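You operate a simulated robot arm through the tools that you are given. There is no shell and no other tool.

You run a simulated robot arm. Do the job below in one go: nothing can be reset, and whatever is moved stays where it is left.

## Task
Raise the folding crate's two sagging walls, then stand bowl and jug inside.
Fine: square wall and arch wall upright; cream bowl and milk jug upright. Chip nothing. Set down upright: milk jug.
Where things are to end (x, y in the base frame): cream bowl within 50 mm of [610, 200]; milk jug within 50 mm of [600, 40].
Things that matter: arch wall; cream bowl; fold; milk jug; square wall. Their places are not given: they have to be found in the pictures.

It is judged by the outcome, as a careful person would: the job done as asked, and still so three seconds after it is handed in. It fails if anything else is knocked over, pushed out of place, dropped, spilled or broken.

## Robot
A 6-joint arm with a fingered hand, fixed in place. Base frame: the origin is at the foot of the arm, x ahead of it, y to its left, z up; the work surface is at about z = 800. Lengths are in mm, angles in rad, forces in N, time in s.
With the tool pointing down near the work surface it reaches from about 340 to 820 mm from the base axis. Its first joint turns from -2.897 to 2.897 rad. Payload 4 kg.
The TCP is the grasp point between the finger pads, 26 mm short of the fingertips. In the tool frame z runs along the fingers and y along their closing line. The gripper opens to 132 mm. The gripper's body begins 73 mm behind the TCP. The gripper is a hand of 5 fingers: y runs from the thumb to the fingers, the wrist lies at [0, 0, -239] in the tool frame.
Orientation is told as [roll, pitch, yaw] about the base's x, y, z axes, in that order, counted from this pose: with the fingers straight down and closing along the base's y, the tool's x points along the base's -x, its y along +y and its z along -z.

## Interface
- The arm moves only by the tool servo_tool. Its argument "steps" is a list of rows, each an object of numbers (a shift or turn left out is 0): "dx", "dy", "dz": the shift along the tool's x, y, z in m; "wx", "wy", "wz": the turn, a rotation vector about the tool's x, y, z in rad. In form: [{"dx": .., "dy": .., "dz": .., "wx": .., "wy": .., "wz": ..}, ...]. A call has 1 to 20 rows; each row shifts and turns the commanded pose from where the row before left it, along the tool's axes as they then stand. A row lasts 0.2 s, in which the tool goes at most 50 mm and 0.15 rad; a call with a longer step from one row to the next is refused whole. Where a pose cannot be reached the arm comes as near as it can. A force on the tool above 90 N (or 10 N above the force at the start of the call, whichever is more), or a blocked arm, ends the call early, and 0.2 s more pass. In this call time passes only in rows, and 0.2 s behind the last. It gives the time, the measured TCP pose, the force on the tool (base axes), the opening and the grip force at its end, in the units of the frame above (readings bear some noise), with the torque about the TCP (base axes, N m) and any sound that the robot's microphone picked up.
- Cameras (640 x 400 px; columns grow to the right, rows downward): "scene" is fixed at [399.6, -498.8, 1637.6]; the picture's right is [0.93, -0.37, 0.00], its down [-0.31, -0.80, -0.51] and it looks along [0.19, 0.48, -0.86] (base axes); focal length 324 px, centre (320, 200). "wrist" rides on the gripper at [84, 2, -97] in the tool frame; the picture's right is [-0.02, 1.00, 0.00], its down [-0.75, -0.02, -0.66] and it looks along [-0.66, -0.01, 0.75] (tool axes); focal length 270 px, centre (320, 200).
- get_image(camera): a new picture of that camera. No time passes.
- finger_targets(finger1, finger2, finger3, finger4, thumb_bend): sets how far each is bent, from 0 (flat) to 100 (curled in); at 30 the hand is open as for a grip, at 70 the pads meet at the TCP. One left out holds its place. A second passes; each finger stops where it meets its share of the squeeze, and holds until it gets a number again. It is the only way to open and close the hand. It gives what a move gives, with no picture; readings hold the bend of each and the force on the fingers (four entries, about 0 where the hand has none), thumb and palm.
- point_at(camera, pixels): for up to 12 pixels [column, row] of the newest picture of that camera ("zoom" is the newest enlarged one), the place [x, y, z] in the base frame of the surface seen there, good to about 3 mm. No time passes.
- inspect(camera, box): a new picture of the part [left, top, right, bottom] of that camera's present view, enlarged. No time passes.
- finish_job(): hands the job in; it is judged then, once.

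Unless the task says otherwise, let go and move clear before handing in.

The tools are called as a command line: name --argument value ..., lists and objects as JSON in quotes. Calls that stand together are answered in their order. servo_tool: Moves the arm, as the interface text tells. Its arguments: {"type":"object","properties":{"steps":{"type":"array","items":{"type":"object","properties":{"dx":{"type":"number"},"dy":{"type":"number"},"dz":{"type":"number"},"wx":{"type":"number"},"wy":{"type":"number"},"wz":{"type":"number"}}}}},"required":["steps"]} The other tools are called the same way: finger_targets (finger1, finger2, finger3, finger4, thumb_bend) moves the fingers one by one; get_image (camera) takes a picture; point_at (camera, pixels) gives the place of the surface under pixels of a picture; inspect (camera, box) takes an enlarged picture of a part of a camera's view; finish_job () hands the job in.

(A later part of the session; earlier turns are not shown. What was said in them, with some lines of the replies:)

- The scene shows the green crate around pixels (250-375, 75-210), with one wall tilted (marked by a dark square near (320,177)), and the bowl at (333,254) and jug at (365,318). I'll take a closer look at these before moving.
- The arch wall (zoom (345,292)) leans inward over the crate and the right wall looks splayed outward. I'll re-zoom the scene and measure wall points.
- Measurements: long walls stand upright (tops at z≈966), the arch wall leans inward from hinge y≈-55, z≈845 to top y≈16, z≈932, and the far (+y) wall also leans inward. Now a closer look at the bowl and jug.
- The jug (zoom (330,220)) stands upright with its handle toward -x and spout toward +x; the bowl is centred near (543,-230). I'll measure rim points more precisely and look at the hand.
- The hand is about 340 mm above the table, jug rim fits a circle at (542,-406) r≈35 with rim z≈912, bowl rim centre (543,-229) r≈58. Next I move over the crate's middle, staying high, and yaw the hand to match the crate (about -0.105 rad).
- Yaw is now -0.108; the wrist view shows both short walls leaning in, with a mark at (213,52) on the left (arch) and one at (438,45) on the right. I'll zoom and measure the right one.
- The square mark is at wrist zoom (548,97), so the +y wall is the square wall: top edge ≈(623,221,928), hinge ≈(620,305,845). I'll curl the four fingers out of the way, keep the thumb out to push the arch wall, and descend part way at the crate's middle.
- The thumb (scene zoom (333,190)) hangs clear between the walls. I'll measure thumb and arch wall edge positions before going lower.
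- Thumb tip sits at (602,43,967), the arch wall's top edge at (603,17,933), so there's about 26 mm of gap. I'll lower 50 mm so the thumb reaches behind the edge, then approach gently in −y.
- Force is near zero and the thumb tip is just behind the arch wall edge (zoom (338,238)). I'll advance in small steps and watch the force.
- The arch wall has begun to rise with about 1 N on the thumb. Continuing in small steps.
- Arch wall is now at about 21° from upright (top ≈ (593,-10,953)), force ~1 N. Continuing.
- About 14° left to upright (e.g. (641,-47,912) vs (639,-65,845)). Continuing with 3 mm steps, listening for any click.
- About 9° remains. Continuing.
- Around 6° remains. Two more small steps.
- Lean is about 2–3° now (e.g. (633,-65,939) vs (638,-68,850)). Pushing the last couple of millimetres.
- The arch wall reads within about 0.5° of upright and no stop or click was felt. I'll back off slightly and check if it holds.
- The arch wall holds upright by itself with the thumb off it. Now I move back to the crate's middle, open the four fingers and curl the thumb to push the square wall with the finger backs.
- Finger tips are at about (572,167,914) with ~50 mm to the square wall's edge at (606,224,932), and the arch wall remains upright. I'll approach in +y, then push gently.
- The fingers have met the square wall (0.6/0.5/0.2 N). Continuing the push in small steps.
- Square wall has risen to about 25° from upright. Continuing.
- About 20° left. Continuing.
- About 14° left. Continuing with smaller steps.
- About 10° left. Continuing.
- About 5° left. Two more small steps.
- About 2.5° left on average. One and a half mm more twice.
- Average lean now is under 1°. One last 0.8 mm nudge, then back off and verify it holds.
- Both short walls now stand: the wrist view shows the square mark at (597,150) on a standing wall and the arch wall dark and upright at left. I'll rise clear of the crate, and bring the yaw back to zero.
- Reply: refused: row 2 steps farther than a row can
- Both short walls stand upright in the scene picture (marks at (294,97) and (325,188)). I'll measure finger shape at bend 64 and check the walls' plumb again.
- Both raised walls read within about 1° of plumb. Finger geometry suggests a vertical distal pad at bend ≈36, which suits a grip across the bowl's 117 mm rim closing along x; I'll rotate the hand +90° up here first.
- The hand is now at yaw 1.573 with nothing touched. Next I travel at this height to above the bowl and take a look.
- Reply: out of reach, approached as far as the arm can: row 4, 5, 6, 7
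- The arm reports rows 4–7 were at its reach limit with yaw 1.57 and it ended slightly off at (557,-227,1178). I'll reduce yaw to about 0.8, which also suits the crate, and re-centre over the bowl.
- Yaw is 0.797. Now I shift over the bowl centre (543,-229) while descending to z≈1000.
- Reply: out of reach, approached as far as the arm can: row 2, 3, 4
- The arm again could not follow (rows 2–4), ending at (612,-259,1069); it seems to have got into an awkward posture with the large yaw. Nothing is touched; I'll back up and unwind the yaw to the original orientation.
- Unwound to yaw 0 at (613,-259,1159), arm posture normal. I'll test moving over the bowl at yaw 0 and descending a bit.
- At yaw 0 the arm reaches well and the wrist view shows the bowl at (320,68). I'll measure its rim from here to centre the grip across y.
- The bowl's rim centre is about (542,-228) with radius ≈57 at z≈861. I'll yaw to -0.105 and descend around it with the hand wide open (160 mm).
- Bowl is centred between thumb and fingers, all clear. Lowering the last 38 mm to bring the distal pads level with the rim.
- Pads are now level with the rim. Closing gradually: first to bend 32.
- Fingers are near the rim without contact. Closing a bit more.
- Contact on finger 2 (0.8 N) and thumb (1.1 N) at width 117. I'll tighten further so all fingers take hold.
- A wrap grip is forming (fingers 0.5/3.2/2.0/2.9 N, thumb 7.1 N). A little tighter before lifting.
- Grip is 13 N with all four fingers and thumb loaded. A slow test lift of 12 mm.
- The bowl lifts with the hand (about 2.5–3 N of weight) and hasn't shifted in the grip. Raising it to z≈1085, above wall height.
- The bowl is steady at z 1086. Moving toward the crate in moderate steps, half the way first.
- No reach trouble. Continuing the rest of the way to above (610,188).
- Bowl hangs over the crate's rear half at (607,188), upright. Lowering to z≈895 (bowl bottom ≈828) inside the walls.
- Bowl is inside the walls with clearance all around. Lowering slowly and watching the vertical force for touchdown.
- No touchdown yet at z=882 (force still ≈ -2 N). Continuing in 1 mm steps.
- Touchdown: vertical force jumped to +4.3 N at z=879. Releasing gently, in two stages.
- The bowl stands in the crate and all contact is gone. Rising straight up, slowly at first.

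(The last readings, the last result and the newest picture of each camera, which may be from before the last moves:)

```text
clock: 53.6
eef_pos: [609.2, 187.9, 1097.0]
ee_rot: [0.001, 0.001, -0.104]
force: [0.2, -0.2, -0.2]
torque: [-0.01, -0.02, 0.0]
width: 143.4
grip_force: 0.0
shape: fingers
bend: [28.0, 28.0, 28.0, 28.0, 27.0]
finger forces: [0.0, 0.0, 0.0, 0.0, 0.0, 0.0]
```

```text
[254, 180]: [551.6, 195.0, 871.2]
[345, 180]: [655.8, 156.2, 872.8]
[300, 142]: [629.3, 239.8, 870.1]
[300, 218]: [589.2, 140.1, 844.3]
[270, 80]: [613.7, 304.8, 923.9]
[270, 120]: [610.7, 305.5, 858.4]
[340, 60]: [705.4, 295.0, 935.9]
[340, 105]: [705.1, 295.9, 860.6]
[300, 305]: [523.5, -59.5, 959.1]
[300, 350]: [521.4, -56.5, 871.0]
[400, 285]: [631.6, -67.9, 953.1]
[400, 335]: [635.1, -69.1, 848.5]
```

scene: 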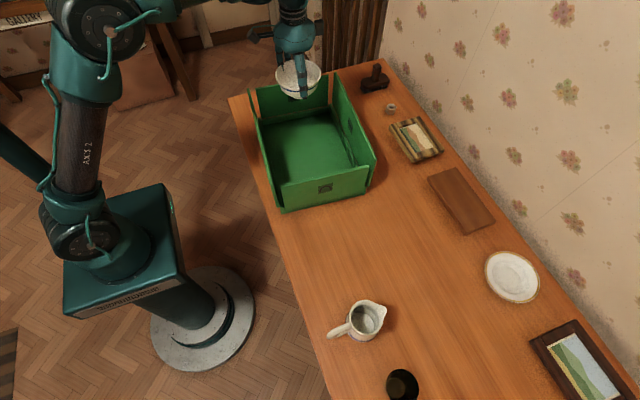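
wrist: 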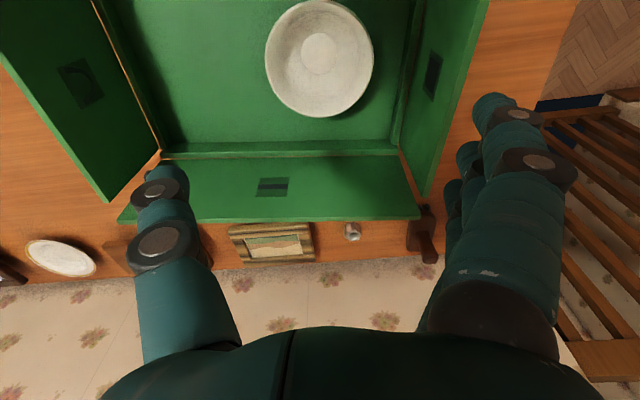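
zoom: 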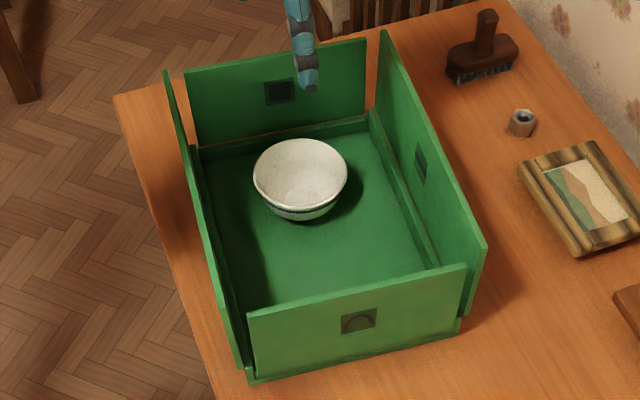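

The bowl rests level (rim z≈871) centred near (607,187), well within tolerance, and both walls are still plumb. Now I travel at height to above the jug at (542,-406).

servo_tool --steps '[{"dy": -0.043}, {"dy": -0.043}, {"dy": -0.043}, {"dy": -0.043}, {"dy": -0.043}, {"dy": -0.043}, {"dy": -0.043}]'

servo_tool --steps '[{"dx": 0.001, "dy": -0.043}, {"dx": 0.001, "dy": -0.043}, {"dx": 0.001, "dy": -0.043}, {"dx": 0.001, "dy": -0.043}, {"dx": 0.001, "dy": -0.043}, {"dy": -0.043}, {"dy": -0.039}]'

get_image --camera "wrist"

get_image --camera "scene"

```text
clock: 55.2
eef_pos: [578.5, -110.7, 1097.8]
ee_rot: [0.001, 0.001, -0.103]
force: [0.4, -0.2, 0.6]
torque: [0.02, -0.02, -0.03]
width: 143.8
grip_force: 0.2
shape: fingers
bend: [28.0, 28.0, 28.0, 28.0, 27.0]
finger forces: [0.1, 0.0, 0.1, 0.0, 0.0, 0.0]
```

```text
clock: 56.8
eef_pos: [540.5, -406.3, 1097.6]
ee_rot: [-0.001, 0.0, -0.102]
force: [0.6, -0.9, -1.0]
torque: [-0.03, -0.03, 0.02]
width: 143.6
grip_force: 0.0
shape: fingers
bend: [28.0, 28.0, 28.0, 28.0, 27.0]
finger forces: [0.0, 0.1, 0.0, 0.0, 0.0, 0.1]
```

```text
taken
```

wrist: 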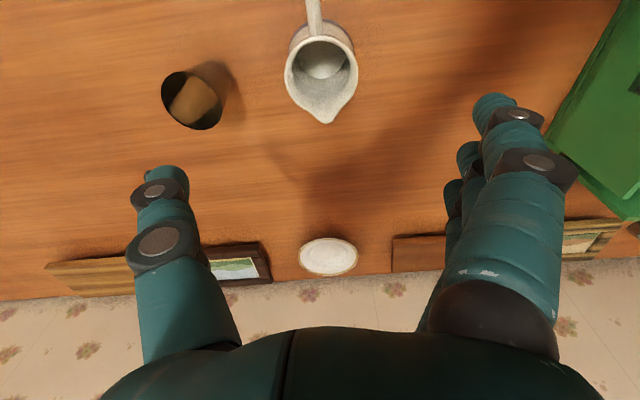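

```text
taken
```

scene: 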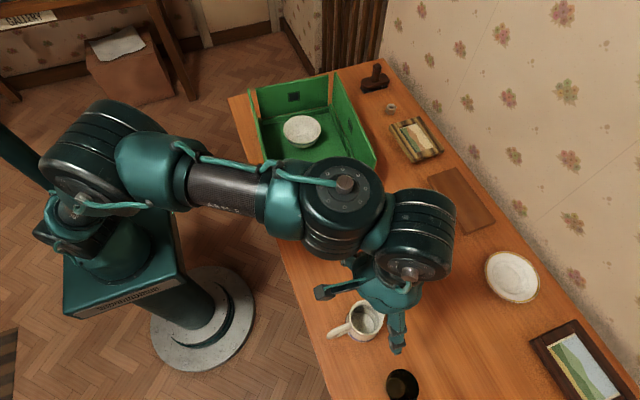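

The jug is at wrist (322,68), spout toward +x. A dark cup sits on the thumb side at (190,100); I'll measure it and the jug rim before descending.

point_at --camera "wrist" --pixels '[[163, 95], [222, 95], [190, 73], [195, 128], [240, 85], [289, 70], [355, 70], [322, 40], [326, 120], [315, 15], [300, 42], [345, 42]]'

inspect --camera "wrist" --box '[140, 0, 400, 140]'

```text
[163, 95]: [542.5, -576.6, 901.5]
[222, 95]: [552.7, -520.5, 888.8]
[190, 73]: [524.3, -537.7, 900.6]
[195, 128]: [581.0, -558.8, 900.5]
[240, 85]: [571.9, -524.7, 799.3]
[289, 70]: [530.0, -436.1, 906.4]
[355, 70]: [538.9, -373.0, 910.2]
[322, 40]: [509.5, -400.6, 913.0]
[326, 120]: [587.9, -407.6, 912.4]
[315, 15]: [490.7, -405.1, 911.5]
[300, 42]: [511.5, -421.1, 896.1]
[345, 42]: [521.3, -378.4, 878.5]
```

```text
2.46 times, centred on (270, 70) of wrist
```

zoom: 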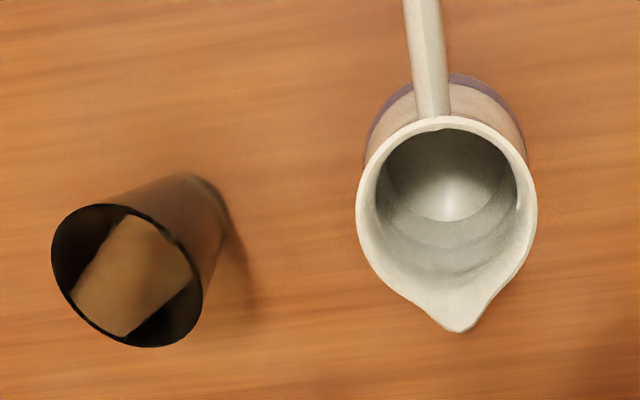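

The dark cup's near rim is at y≈-520 (top z≈900), so the thumb must stay above y≈-505. I'll narrow the hand to bend 33 and descend to just above the jug's rim.

finger_targets --finger1 34 --finger2 34 --finger3 34 --finger4 34 --thumb_bend 34

servo_tool --steps '[{"dy": 0.001, "dz": 0.04}, {"dz": 0.04}, {"dz": 0.04}, {"dz": 0.036}]'

get_image --camera "wrist"

inspect --camera "scene" --box '[290, 250, 450, 400]'

```text
clock: 57.8
eef_pos: [541.8, -406.1, 1096.8]
ee_rot: [0.0, 0.001, -0.104]
force: [0.3, 0.1, 0.4]
torque: [-0.03, -0.03, 0.01]
width: 127.1
grip_force: 0.0
shape: fingers
bend: [34.0, 34.0, 34.0, 34.0, 34.0]
finger forces: [0.1, 0.0, 0.0, 0.0, 0.0, 0.0]
```

```text
clock: 58.8
eef_pos: [541.3, -403.4, 941.8]
ee_rot: [-0.001, -0.004, -0.102]
force: [0.4, -0.2, 0.1]
torque: [-0.01, 0.02, 0.01]
width: 127.6
grip_force: 0.0
shape: fingers
bend: [34.0, 34.0, 34.0, 34.0, 34.0]
finger forces: [0.1, 0.0, 0.0, 0.0, 0.1, 0.0]
```

```text
taken
```

wrist: 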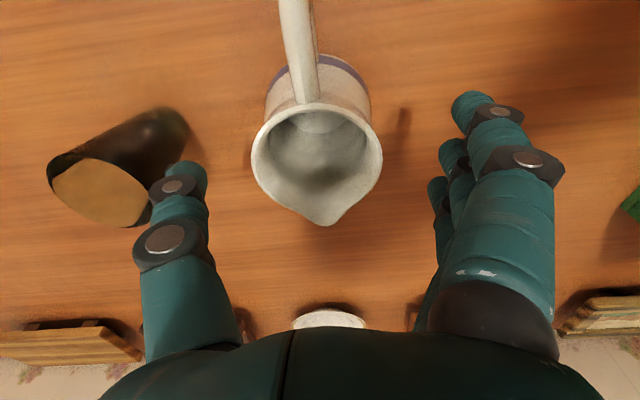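

```text
2.67 times, centred on (370, 325) of scene
```

zoom: 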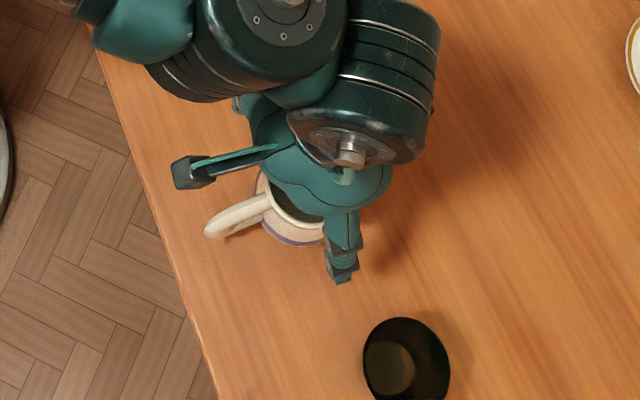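

Thumb and fingers straddle the jug with the cup well clear. Lowering to z≈878.

servo_tool --steps '[{"dz": 0.022}, {"dz": 0.022}, {"dz": 0.02}]'

get_image --camera "wrist"

inspect --camera "scene" --box '[290, 250, 450, 400]'

point_at --camera "wrist" --pixels '[[250, 150], [380, 150], [180, 180], [490, 110], [320, 100], [200, 175]]'

```text
clock: 59.6
eef_pos: [542.0, -405.4, 877.6]
ee_rot: [0.001, 0.001, -0.103]
force: [1.0, 0.0, 0.2]
torque: [0.01, 0.02, -0.01]
width: 127.0
grip_force: 0.1
shape: fingers
bend: [34.0, 34.0, 34.0, 34.0, 34.0]
finger forces: [0.0, 0.0, 0.0, 0.0, 0.1, 0.1]
```

```text
taken
```

wrist: 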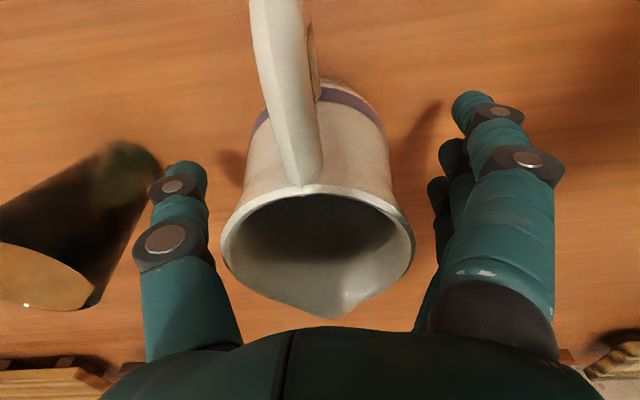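

```text
2.67 times, centred on (370, 325) of scene
```

zoom: 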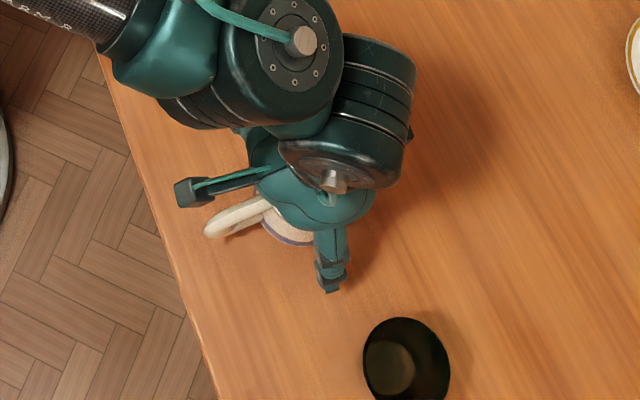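

```text
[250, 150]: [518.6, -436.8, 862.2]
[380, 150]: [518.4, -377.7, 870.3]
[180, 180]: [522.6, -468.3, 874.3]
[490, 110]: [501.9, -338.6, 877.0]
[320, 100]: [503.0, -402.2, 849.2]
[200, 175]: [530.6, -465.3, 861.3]
```

The jug body (radius ≈38 at z≈865) is between thumb and fingers. Closing gradually.

finger_targets --finger1 44 --finger2 44 --finger3 44 --finger4 44 --thumb_bend 44

get_image --camera "wrist"

```text
clock: 60.6
eef_pos: [543.2, -404.5, 877.4]
ee_rot: [0.0, 0.001, -0.104]
force: [-1.2, 0.2, 0.1]
torque: [-0.01, 0.0, -0.04]
width: 95.1
grip_force: 0.0
shape: fingers
bend: [44.0, 44.0, 44.0, 44.0, 44.0]
finger forces: [0.0, 0.0, 0.0, 0.1, 0.0, 0.1]
```

```text
taken
```

wrist: 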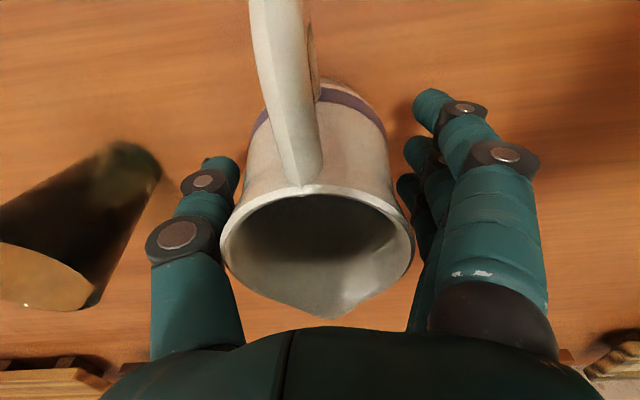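

No contact yet at width 95. Closing further.

finger_targets --finger1 49 --finger2 49 --finger3 49 --finger4 49 --thumb_bend 49

get_image --camera "wrist"

```text
clock: 61.6
eef_pos: [541.9, -406.3, 876.8]
ee_rot: [0.0, 0.0, -0.104]
force: [0.7, -1.5, 0.9]
torque: [-0.02, 0.02, 0.04]
width: 79.6
grip_force: 0.5
shape: fingers
bend: [49.0, 49.0, 49.0, 49.0, 49.0]
finger forces: [0.0, 0.0, 0.0, 0.0, 0.8, 0.0]
```

```text
taken
```

wrist: 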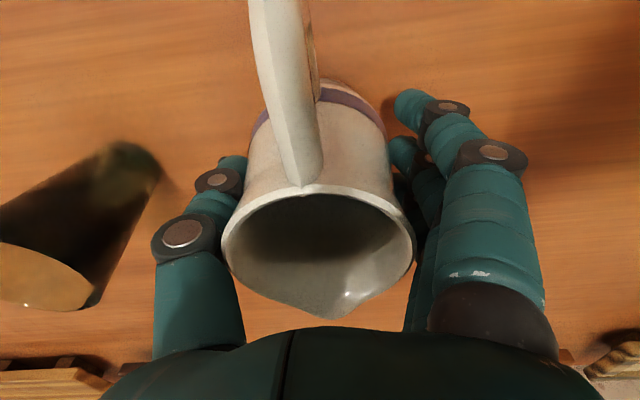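

The thumb touches lightly (0.8 N). Bringing the fingers in to meet it.

finger_targets --finger1 54 --finger2 53 --finger3 53 --finger4 54 --thumb_bend 52

get_image --camera "wrist"

```text
clock: 62.6
eef_pos: [541.0, -405.6, 876.3]
ee_rot: [-0.001, -0.001, -0.103]
force: [0.7, -0.3, 0.0]
torque: [0.06, 0.03, 0.0]
width: 69.8
grip_force: 3.1
shape: fingers
bend: [54.0, 51.0, 51.0, 54.0, 51.0]
finger forces: [0.1, 1.6, 1.7, 0.1, 3.0, 0.1]
```

```text
taken
```

wrist: 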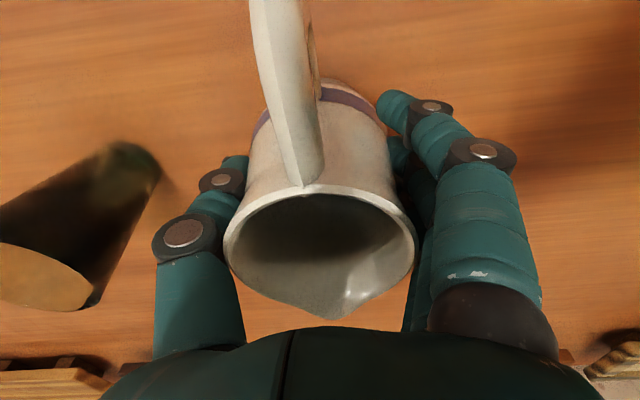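

Both middle fingers and thumb hold evenly (1.6/1.7 vs 3.0 N). Tightening, and bringing the outer fingers in lightly.

finger_targets --finger1 59 --finger2 57 --finger3 57 --finger4 59 --thumb_bend 57

get_image --camera "wrist"

```text
clock: 63.6
eef_pos: [542.5, -406.0, 876.5]
ee_rot: [0.001, 0.0, -0.104]
force: [0.0, -0.2, 0.1]
torque: [0.02, 0.0, 0.04]
width: 61.4
grip_force: 7.3
shape: fingers
bend: [59.0, 51.0, 51.0, 58.0, 53.0]
finger forces: [0.0, 3.6, 3.8, 0.2, 7.7, 0.0]
```

```text
taken
```

wrist: 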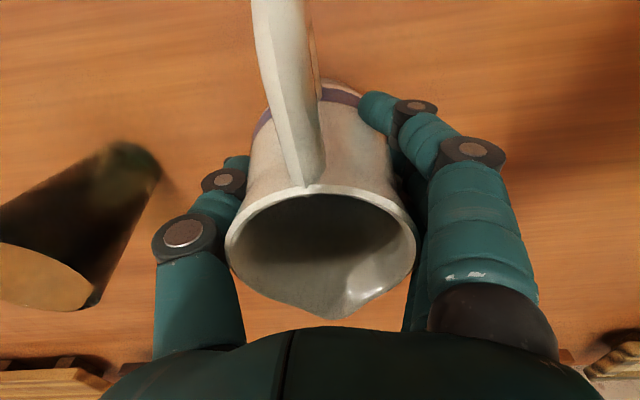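

Grip 7.5 N; outer fingers nearly touching. One more tightening step.

finger_targets --finger1 62 --finger2 60 --finger3 60 --finger4 61 --thumb_bend 61

get_image --camera "wrist"

```text
clock: 64.6
eef_pos: [542.1, -405.4, 877.6]
ee_rot: [0.0, 0.0, -0.105]
force: [0.3, 0.7, -0.4]
torque: [0.08, 0.03, -0.02]
width: 57.3
grip_force: 14.0
shape: fingers
bend: [61.0, 51.0, 51.0, 59.0, 55.0]
finger forces: [0.6, 6.3, 6.5, 1.2, 13.9, 0.0]
```

```text
taken
```

wrist: 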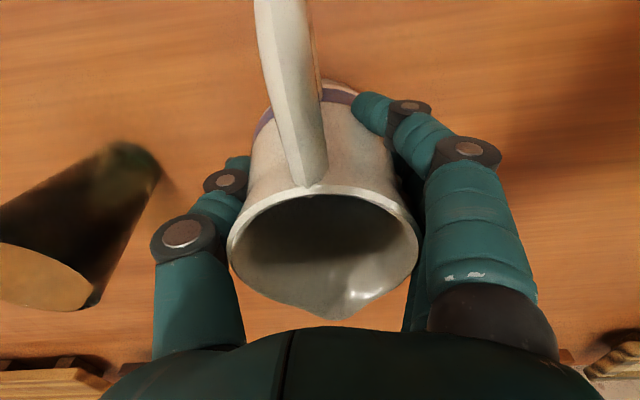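

All five digits hold (14 N). Test lift of 15 mm.

servo_tool --steps '[{"dz": -0.003}, {"dz": -0.004}, {"dz": -0.004}, {"dz": -0.004}]'

get_image --camera "wrist"

inspect --camera "scene" --box '[290, 250, 450, 400]'

```text
clock: 65.6
eef_pos: [540.3, -406.1, 892.6]
ee_rot: [0.001, 0.001, -0.101]
force: [-0.1, 0.0, -2.9]
torque: [0.02, -0.05, 0.03]
width: 57.7
grip_force: 14.1
shape: fingers
bend: [61.0, 51.0, 51.0, 59.0, 55.0]
finger forces: [0.8, 6.0, 6.4, 1.4, 14.0, 0.0]
```

```text
taken
```

wrist: 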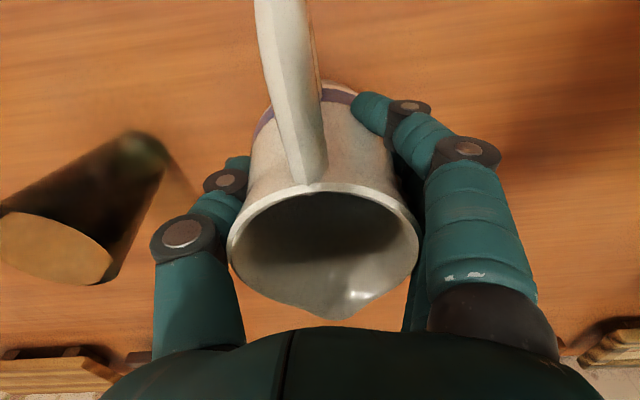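

```text
2.67 times, centred on (370, 325) of scene
```

zoom: 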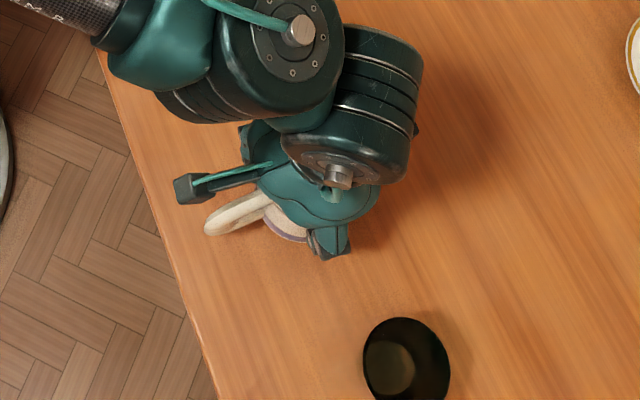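

The jug lifts cleanly, weight about 3 N and no slip relative to the hand. Raising it to z≈1095.

servo_tool --steps '[{"dz": -0.015}, {"dz": -0.025}, {"dz": -0.025}, {"dz": -0.025}, {"dz": -0.025}, {"dz": -0.025}, {"dz": -0.025}, {"dz": -0.025}, {"dz": -0.012}]'

get_image --camera "wrist"

get_image --camera "scene"

```text
clock: 67.6
eef_pos: [541.8, -406.6, 1095.7]
ee_rot: [0.0, -0.001, -0.101]
force: [0.2, -0.9, -3.6]
torque: [0.01, -0.05, 0.0]
width: 57.3
grip_force: 14.2
shape: fingers
bend: [61.0, 51.0, 51.0, 59.0, 55.0]
finger forces: [0.7, 6.2, 6.5, 1.4, 14.0, 0.0]
```

```text
taken
```

wrist: 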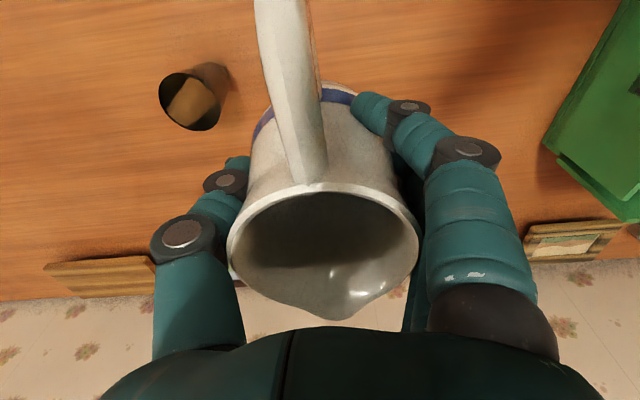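

```text
taken
```

scene: 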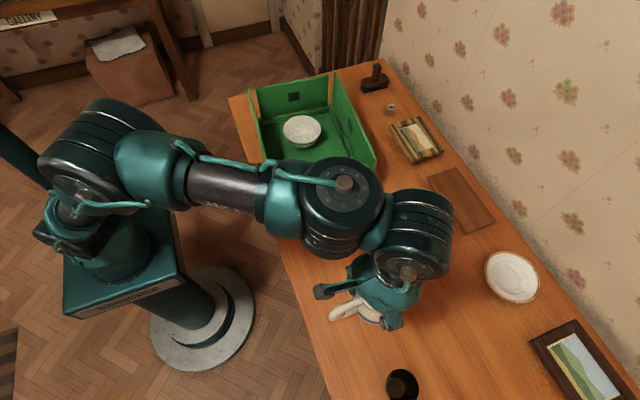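

Jug is steady in hand at z 1096. I'll measure its rim relative to the TCP before carrying it.

point_at --camera "wrist" --pixels '[[231, 235], [416, 232], [320, 190], [338, 316], [290, 60], [322, 165], [255, 215], [395, 205]]'

```text
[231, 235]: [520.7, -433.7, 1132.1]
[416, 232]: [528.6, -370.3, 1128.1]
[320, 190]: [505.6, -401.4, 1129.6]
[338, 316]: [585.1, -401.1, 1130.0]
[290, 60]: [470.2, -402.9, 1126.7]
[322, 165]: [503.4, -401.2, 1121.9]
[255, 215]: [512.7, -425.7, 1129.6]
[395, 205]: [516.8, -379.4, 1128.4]
```

Rim is level at z≈1130 with the jug axis about (540,-402). Carrying it toward the crate, half the way first.

servo_tool --steps '[{"dx": -0.001, "dy": 0.0175}, {"dx": -0.001, "dy": 0.035}, {"dx": -0.001, "dy": 0.035}, {"dx": -0.0011, "dy": 0.035}, {"dx": -0.0011, "dy": 0.035}, {"dx": -0.0011, "dy": 0.035}, {"dx": -0.0011, "dy": 0.0325}]'

servo_tool --steps '[{"dx": -0.001, "dy": 0.035}, {"dx": -0.001, "dy": 0.035}, {"dx": -0.001, "dy": 0.035}, {"dx": -0.0011, "dy": 0.035}, {"dx": -0.0011, "dy": 0.035}, {"dx": -0.0011, "dy": 0.03}, {"dx": -0.0011, "dy": 0.02}]'

get_image --camera "wrist"

get_image --camera "scene"

```text
clock: 69.2
eef_pos: [572.7, -183.0, 1095.1]
ee_rot: [-0.001, -0.001, -0.104]
force: [-0.2, 1.0, -2.2]
torque: [0.0, -0.04, 0.03]
width: 57.3
grip_force: 14.9
shape: fingers
bend: [61.0, 51.0, 51.0, 59.0, 55.0]
finger forces: [0.6, 6.2, 6.5, 1.5, 13.9, 0.1]
```

```text
clock: 70.8
eef_pos: [601.5, 41.8, 1096.2]
ee_rot: [0.001, 0.0, -0.101]
force: [0.6, -0.2, -2.1]
torque: [-0.03, -0.02, -0.03]
width: 57.2
grip_force: 14.2
shape: fingers
bend: [61.0, 51.0, 51.0, 59.0, 56.0]
finger forces: [0.6, 6.3, 6.5, 1.7, 13.7, 0.0]
```

```text
taken
```

wrist: 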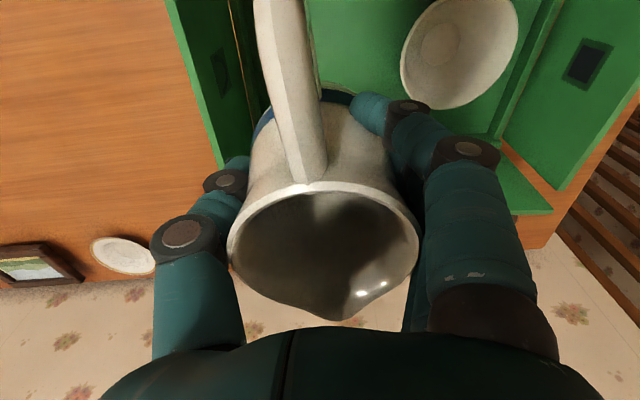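

```text
taken
```

scene: 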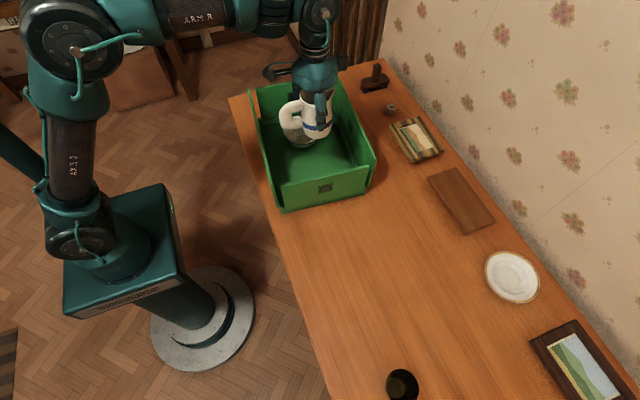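

The jug hangs above its spot, (600,46), upright, with bowl and walls clear. Lowering to z≈905.

servo_tool --steps '[{"dz": 0.015}, {"dz": 0.03}, {"dz": 0.03}, {"dz": 0.03}, {"dz": 0.03}, {"dz": 0.025}, {"dz": 0.018}, {"dz": 0.012}]'

get_image --camera "wrist"

inspect --camera "scene" --box '[230, 60, 390, 220]'

```text
clock: 72.6
eef_pos: [600.0, 41.3, 905.9]
ee_rot: [0.0, 0.001, -0.102]
force: [0.9, -0.6, -2.5]
torque: [-0.04, -0.01, -0.02]
width: 56.9
grip_force: 14.2
shape: fingers
bend: [61.0, 51.0, 51.0, 59.0, 56.0]
finger forces: [0.4, 6.3, 6.6, 1.7, 13.6, 0.0]
```

```text
taken
```

wrist: 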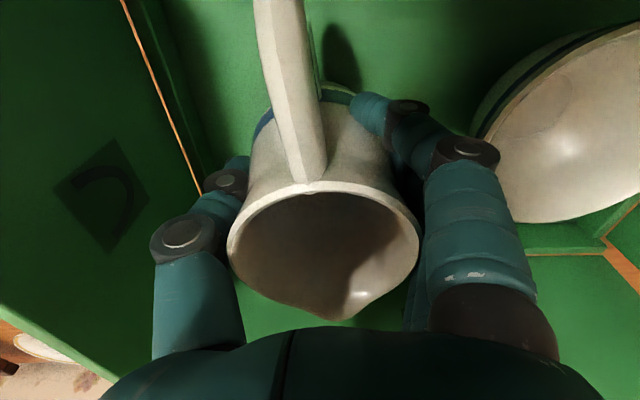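

```text
2.50 times, centred on (310, 140) of scene
```

zoom: 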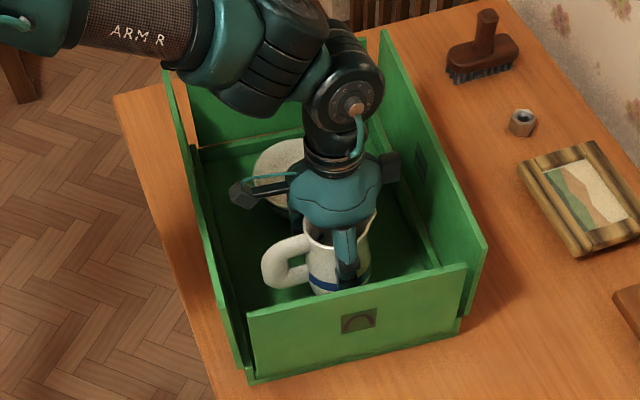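

All clear: fingers are well short of the bowl and thumb well short of the arch wall. Lowering slowly to touchdown (expected near z≈889).

servo_tool --steps '[{"dz": 0.003}, {"dz": 0.003}, {"dz": 0.003}, {"dz": 0.003}]'

servo_tool --steps '[{"dz": 0.001}, {"dz": 0.001}]'

servo_tool --steps '[{"dz": 0.001}, {"dz": 0.001}]'

```text
clock: 73.6
eef_pos: [602.5, 40.9, 893.4]
ee_rot: [0.0, 0.001, -0.101]
force: [0.0, 0.1, -3.0]
torque: [-0.01, -0.04, 0.0]
width: 56.9
grip_force: 14.5
shape: fingers
bend: [61.0, 51.0, 51.0, 59.0, 56.0]
finger forces: [0.4, 6.4, 6.7, 1.8, 13.5, 0.0]
```

```text
clock: 74.2
eef_pos: [601.2, 40.4, 890.7]
ee_rot: [0.002, -0.001, -0.102]
force: [-0.6, -0.4, -1.8]
torque: [0.03, -0.03, 0.02]
width: 57.1
grip_force: 14.7
shape: fingers
bend: [61.0, 51.0, 51.0, 59.0, 56.0]
finger forces: [0.5, 6.4, 6.6, 1.7, 13.7, 0.0]
```

```text
clock: 74.8
eef_pos: [602.3, 42.0, 890.1]
ee_rot: [0.001, 0.0, -0.103]
force: [0.0, -0.8, -2.7]
torque: [-0.02, -0.05, -0.03]
width: 56.9
grip_force: 14.3
shape: fingers
bend: [61.0, 51.0, 51.0, 59.0, 56.0]
finger forces: [0.5, 6.3, 6.5, 1.6, 13.7, 0.0]
```

Still carrying the weight (≈ -2.7 N) at z=890. Continuing 1 mm at a time.

servo_tool --steps '[{"dz": 0.001}]'

servo_tool --steps '[{"dz": 0.001}]'

```text
clock: 75.2
eef_pos: [602.0, 41.3, 889.6]
ee_rot: [0.0, -0.002, -0.104]
force: [0.8, -0.3, 3.2]
torque: [0.05, 0.0, -0.05]
width: 56.9
grip_force: 15.1
shape: fingers
bend: [61.0, 52.0, 51.0, 59.0, 56.0]
finger forces: [0.4, 6.3, 6.5, 1.8, 14.2, 0.0]
```

```text
clock: 75.6
eef_pos: [603.6, 41.3, 887.2]
ee_rot: [0.001, -0.003, -0.101]
force: [1.8, -1.7, 9.7]
torque: [0.19, -0.07, -0.02]
width: 56.7
grip_force: 15.8
shape: fingers
bend: [62.0, 52.0, 52.0, 60.0, 56.0]
finger forces: [0.4, 6.4, 6.8, 1.9, 15.1, 0.0]
```

Touchdown reached, pressing about 10 N. Easing up 1.2 mm before releasing.

servo_tool --steps '[{"dz": -0.0012}]'

finger_targets --finger1 54 --finger2 50 --finger3 50 --finger4 53 --thumb_bend 51

get_image --camera "wrist"

```text
clock: 76.0
eef_pos: [602.4, 41.5, 888.1]
ee_rot: [-0.002, -0.001, -0.102]
force: [2.2, -0.8, 5.8]
torque: [0.17, -0.14, -0.07]
width: 56.9
grip_force: 15.2
shape: fingers
bend: [62.0, 52.0, 52.0, 60.0, 56.0]
finger forces: [0.4, 6.4, 7.3, 2.2, 14.7, 0.0]
```

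```text
clock: 77.0
eef_pos: [602.4, 40.3, 888.4]
ee_rot: [0.0, 0.0, -0.102]
force: [-1.3, 0.0, -1.2]
torque: [-0.01, 0.0, -0.01]
width: 67.9
grip_force: 1.1
shape: fingers
bend: [54.0, 50.0, 49.0, 53.0, 51.0]
finger forces: [0.1, 0.4, 0.4, 0.0, 0.7, 0.0]
```

```text
taken
```

wrist: 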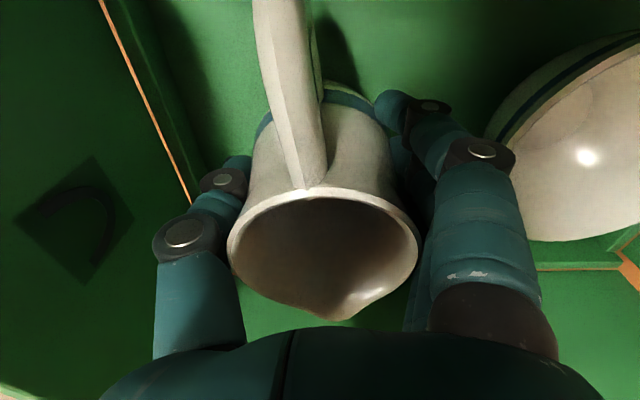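

The jug stands on the crate floor with only ~0.5 N of finger contact left. Before opening wider I check the gap between fingers and bowl rim, and thumb and arch wall.

point_at --camera "wrist" --pixels '[[497, 125], [510, 105], [525, 235], [512, 150], [480, 150], [430, 105], [160, 240], [185, 230], [225, 180], [145, 200], [215, 130]]'

```text
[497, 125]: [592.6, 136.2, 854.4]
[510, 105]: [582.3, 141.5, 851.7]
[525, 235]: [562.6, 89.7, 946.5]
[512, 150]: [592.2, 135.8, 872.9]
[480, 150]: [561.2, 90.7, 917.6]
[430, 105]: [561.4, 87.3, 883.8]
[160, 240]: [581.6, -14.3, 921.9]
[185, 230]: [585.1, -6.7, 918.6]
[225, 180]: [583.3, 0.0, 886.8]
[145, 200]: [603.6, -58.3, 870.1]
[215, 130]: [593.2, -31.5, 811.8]
```

There's ~40 mm to the bowl rim and ~40 mm to the arch wall. Opening the hand to bend 43.

finger_targets --finger1 42 --finger2 42 --finger3 42 --finger4 42 --thumb_bend 42

get_image --camera "wrist"

inspect --camera "scene" --box '[230, 60, 390, 220]'

```text
clock: 78.0
eef_pos: [601.0, 41.4, 888.5]
ee_rot: [0.001, 0.0, -0.102]
force: [1.2, 0.6, 0.5]
torque: [0.0, 0.01, -0.02]
width: 99.5
grip_force: 0.0
shape: fingers
bend: [42.0, 42.0, 42.0, 42.0, 42.0]
finger forces: [0.0, 0.1, 0.0, 0.0, 0.0, 0.0]
```

```text
taken
```

wrist: 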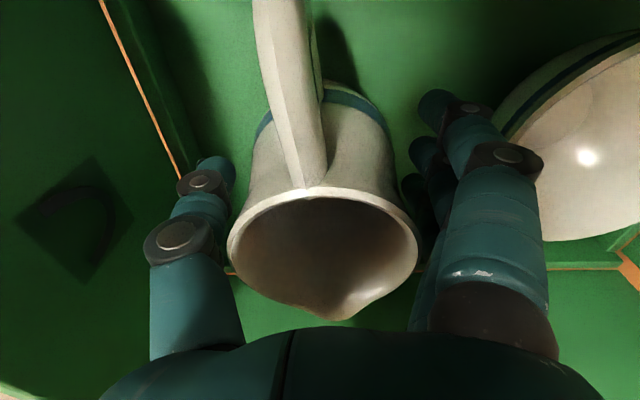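

```text
2.50 times, centred on (310, 140) of scene
```

zoom: 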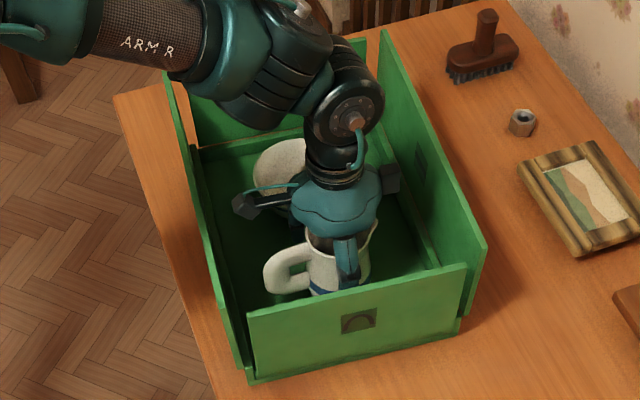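

Hand is open with no contact. Re-centring by 3 mm in +y and rising straight up, slowly at first.

servo_tool --steps '[{"dy": 0.003}, {"dz": -0.01}, {"dz": -0.015}, {"dz": -0.02}, {"dz": -0.025}]'

get_image --camera "wrist"

```text
clock: 79.2
eef_pos: [601.3, 43.0, 956.8]
ee_rot: [-0.001, 0.001, -0.103]
force: [-0.1, -0.2, 0.0]
torque: [-0.02, 0.01, 0.04]
width: 99.8
grip_force: 0.1
shape: fingers
bend: [42.0, 42.0, 42.0, 42.0, 42.0]
finger forces: [0.0, 0.0, 0.1, 0.1, 0.0, 0.0]
```

```text
taken
```

wrist: 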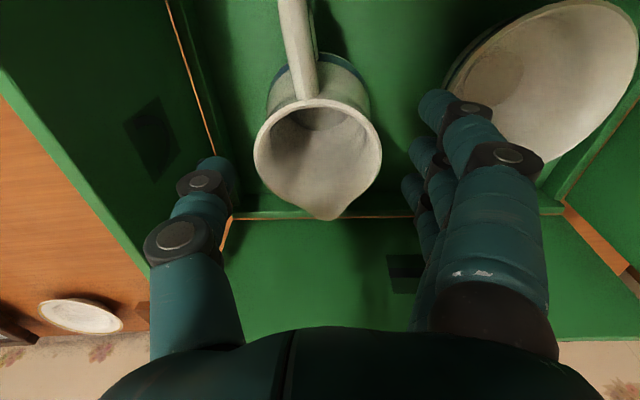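

The jug stands free (wrist (317,140)) and the fingers have passed its rim without contact. Rising well clear and then checking everything.

servo_tool --steps '[{"dz": -0.035}, {"dz": -0.045}, {"dz": -0.045}, {"dz": -0.045}, {"dz": -0.035}]'

servo_tool --steps '[{"dy": -0.045}, {"dy": -0.045}, {"dy": -0.045}, {"dy": -0.045}, {"dy": -0.045}]'

get_image --camera "wrist"

get_image --camera "scene"

inspect --camera "scene" --box '[230, 60, 390, 220]'

```text
clock: 80.4
eef_pos: [603.5, 41.7, 1164.5]
ee_rot: [-0.002, 0.0, -0.103]
force: [0.6, 0.1, 0.3]
torque: [-0.01, 0.01, -0.02]
width: 99.7
grip_force: 0.0
shape: fingers
bend: [42.0, 42.0, 42.0, 42.0, 42.0]
finger forces: [0.0, 0.1, 0.0, 0.1, 0.0, 0.0]
```

```text
clock: 81.6
eef_pos: [581.0, -181.8, 1163.1]
ee_rot: [-0.001, 0.0, -0.102]
force: [0.4, 0.6, 0.4]
torque: [0.0, -0.02, -0.03]
width: 100.0
grip_force: 0.0
shape: fingers
bend: [42.0, 42.0, 42.0, 42.0, 42.0]
finger forces: [0.0, 0.0, 0.0, 0.0, 0.0, 0.0]
```

```text
taken
```

wrist: 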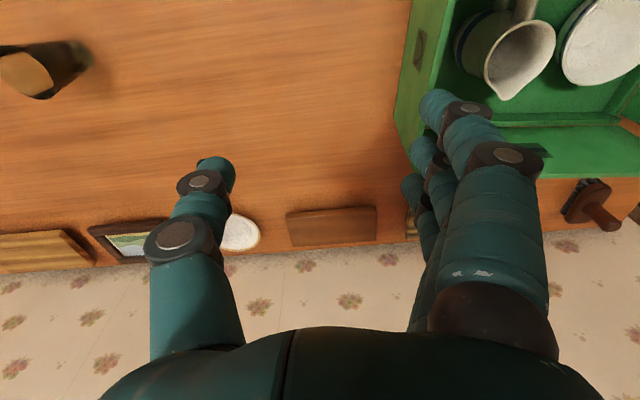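

```text
taken
```

scene: 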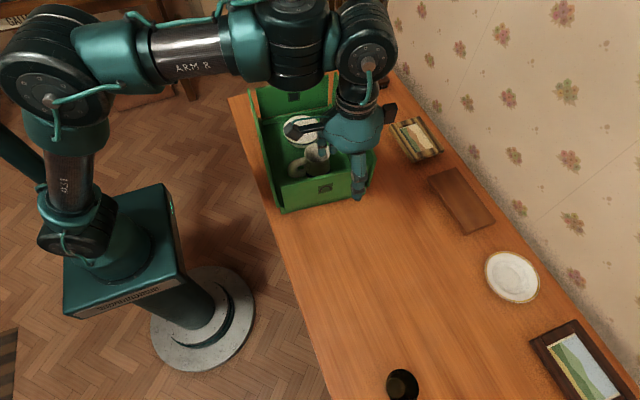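

```text
2.50 times, centred on (310, 140) of scene
```

zoom: 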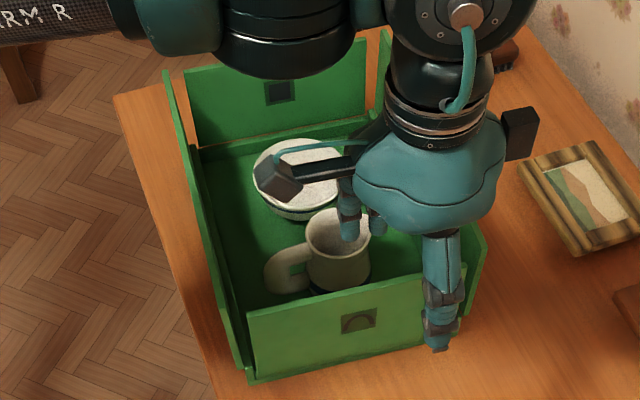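

The hand blocks part of the view. Moving further aside so I can verify everything.

servo_tool --steps '[{"dy": -0.045}, {"dy": -0.045}, {"dy": -0.045}, {"dy": -0.045}, {"dy": -0.04}]'

get_image --camera "scene"

inspect --camera "scene" --box '[230, 60, 390, 220]'

point_at --camera "zoom" --pixels '[[254, 180], [345, 175], [300, 142], [310, 220], [335, 210], [308, 240], [370, 238], [335, 258], [340, 60], [340, 105], [300, 305], [300, 350]]'

point_at --camera "zoom" --pixels '[[400, 285], [400, 335], [430, 278], [430, 325], [205, 85], [205, 130], [240, 85], [240, 120], [310, 70], [310, 110], [480, 250], [462, 300]]'

```text
clock: 82.8
eef_pos: [558.5, -397.3, 1162.0]
ee_rot: [0.0, -0.001, -0.102]
force: [0.0, 0.8, 0.5]
torque: [-0.02, -0.01, 0.0]
width: 100.2
grip_force: 0.0
shape: fingers
bend: [42.0, 42.0, 42.0, 42.0, 42.0]
finger forces: [0.0, 0.0, 0.0, 0.0, 0.0, 0.0]
```

```text
taken
```

scene: 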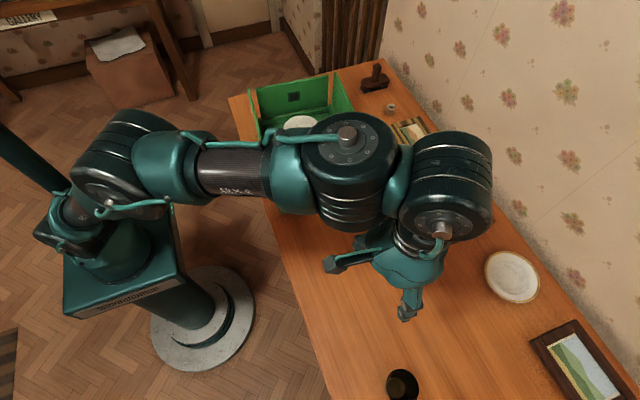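

```text
2.50 times, centred on (310, 140) of scene
```

zoom: 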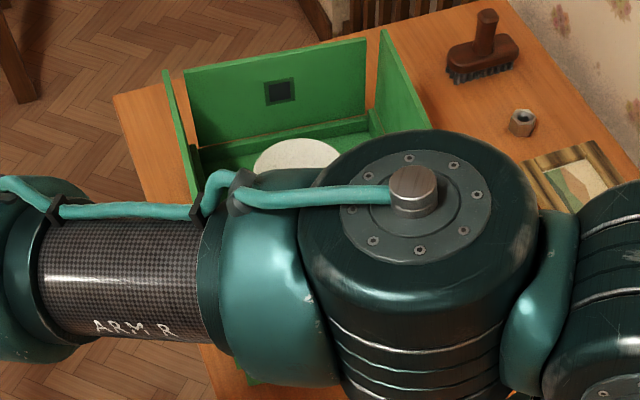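

```text
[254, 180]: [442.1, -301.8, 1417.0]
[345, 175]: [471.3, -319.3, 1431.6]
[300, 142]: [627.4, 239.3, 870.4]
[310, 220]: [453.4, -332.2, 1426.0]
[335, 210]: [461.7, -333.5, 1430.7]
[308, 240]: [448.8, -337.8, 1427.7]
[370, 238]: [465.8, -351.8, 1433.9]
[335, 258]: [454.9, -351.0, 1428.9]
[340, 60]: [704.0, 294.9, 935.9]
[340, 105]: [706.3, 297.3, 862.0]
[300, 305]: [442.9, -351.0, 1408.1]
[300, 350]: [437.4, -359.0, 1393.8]
```

```text
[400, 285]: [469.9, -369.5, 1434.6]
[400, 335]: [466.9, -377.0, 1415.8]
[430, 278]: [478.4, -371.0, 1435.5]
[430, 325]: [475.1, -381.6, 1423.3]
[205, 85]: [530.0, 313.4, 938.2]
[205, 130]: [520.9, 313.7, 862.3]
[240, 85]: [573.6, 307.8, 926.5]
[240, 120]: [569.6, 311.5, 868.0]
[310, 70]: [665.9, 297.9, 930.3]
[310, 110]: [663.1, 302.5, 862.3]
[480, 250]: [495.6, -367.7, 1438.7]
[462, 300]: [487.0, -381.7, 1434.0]
```

The arm itself now blocks the crate. The view was clear earlier when the hand hovered high above the far side, so I go back there at height.

servo_tool --steps '[{"dy": 0.044}, {"dy": 0.044}, {"dy": 0.044}, {"dy": 0.044}, {"dy": 0.044}, {"dy": 0.044}, {"dy": 0.044}, {"dy": 0.044}, {"dy": 0.044}, {"dy": 0.044}, {"dy": 0.044}, {"dy": 0.044}, {"dy": 0.044}, {"dy": 0.03}]'

get_image --camera "scene"

inspect --camera "scene" --box '[230, 60, 390, 220]'

get_image --camera "wrist"

```text
clock: 85.8
eef_pos: [617.6, 200.0, 1162.4]
ee_rot: [0.0, 0.0, -0.103]
force: [-0.2, 0.4, 1.4]
torque: [0.01, -0.02, 0.0]
width: 99.8
grip_force: 0.0
shape: fingers
bend: [42.0, 42.0, 42.0, 42.0, 42.0]
finger forces: [0.0, 0.0, 0.1, 0.0, 0.1, 0.0]
```

```text
taken
```

scene: 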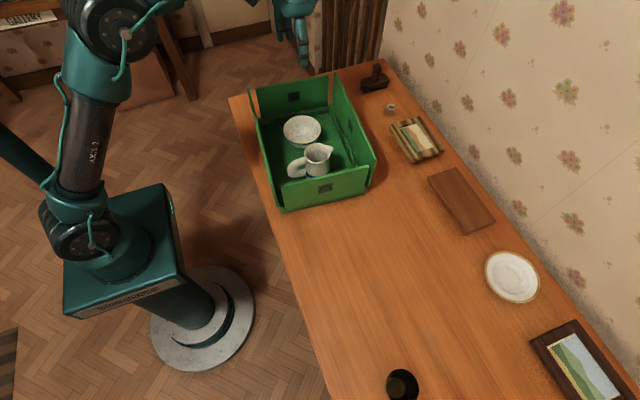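

```text
2.50 times, centred on (310, 140) of scene
```

zoom: 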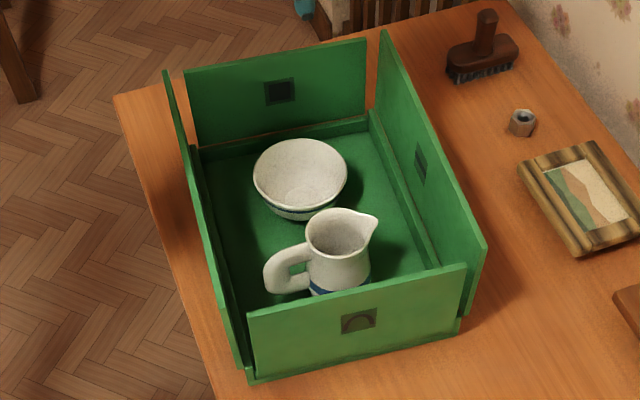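

```text
taken
```

wrist: 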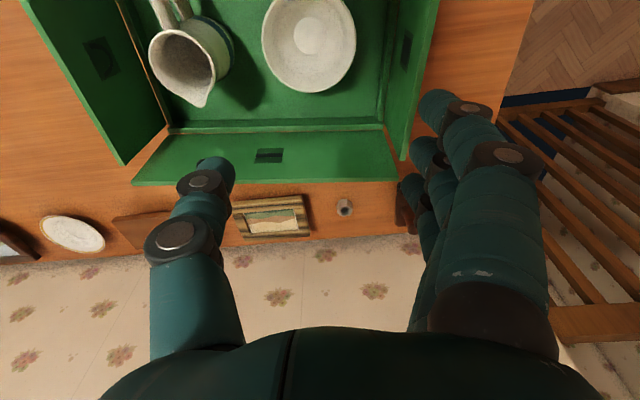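

The picture shows both short walls upright, with bowl and jug standing inside. A last check of positions and wall plumb by measurement (inspect image is the zoom).

inspect --camera "scene" --box '[230, 60, 390, 220]'

point_at --camera "zoom" --pixels '[[255, 180], [345, 170], [300, 142], [290, 207], [335, 210], [308, 235], [373, 220], [335, 252], [268, 265], [325, 290], [350, 285], [300, 185]]'

point_at --camera "zoom" --pixels '[[300, 305], [300, 350], [400, 285], [400, 335], [270, 315], [270, 360], [205, 85], [205, 130], [270, 75], [270, 118], [340, 60], [340, 105]]'

```text
2.50 times, centred on (310, 140) of scene
```

zoom: 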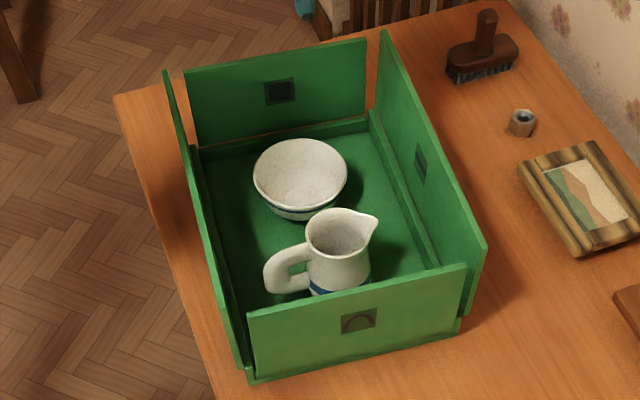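

```text
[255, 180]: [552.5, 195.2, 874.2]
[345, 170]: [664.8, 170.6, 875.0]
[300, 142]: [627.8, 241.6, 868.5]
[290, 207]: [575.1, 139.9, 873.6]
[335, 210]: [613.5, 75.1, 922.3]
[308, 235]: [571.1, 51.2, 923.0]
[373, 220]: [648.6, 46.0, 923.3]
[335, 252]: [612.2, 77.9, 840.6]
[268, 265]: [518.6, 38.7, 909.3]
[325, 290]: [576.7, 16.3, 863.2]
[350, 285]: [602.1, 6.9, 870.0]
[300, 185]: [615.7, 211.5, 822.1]
```

```text
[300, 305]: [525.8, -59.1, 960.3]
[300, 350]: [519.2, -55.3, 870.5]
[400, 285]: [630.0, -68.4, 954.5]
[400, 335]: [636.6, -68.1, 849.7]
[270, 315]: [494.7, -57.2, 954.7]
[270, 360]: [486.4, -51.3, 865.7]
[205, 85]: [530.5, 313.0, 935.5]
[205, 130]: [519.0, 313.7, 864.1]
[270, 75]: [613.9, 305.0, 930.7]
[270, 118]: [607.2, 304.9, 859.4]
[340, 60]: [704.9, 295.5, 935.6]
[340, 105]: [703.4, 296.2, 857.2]
```

Everything checks out. The bowl is centred near (608,187) with a level rim (z≈874). The jug is upright near (600,44), rim z≈923. Both short walls read about 1–2° from plumb and have held steady, and the other objects are undisturbed. The hand is empty and well above the crate, so I hand the job in.

finish_job

```text
The job is handed in.
```

The job is handed in. Both sagging walls are raised, and the cream bowl and milk jug are standing inside the crate.

| Item | Final state | Target |
|---|---|---|
| Arch wall | upright, about 1–2° from plumb; no drift after I let go | upright |
| Square wall | upright, under about 1° from plumb; no drift after I let go | upright |
| Cream bowl | upright, rim level, centred near (608, 187) | within 50 mm of (610, 200) |
| Milk jug | upright, centred near (600, 44) | within 50 mm of (600, 40) |

- **Walls:** neither wall clicked or hit a stop when raised. They seem to be held by hinge friction alone.
- **Contact:** I set both pieces down gently. I pressed the jug onto the crate floor with about 10 N before easing off and releasing it. I saw no chips and heard no knocks.
- **Surroundings:** nothing else on the table looks moved in the last pictures. The hand is empty and was left about 200 mm above the crate.
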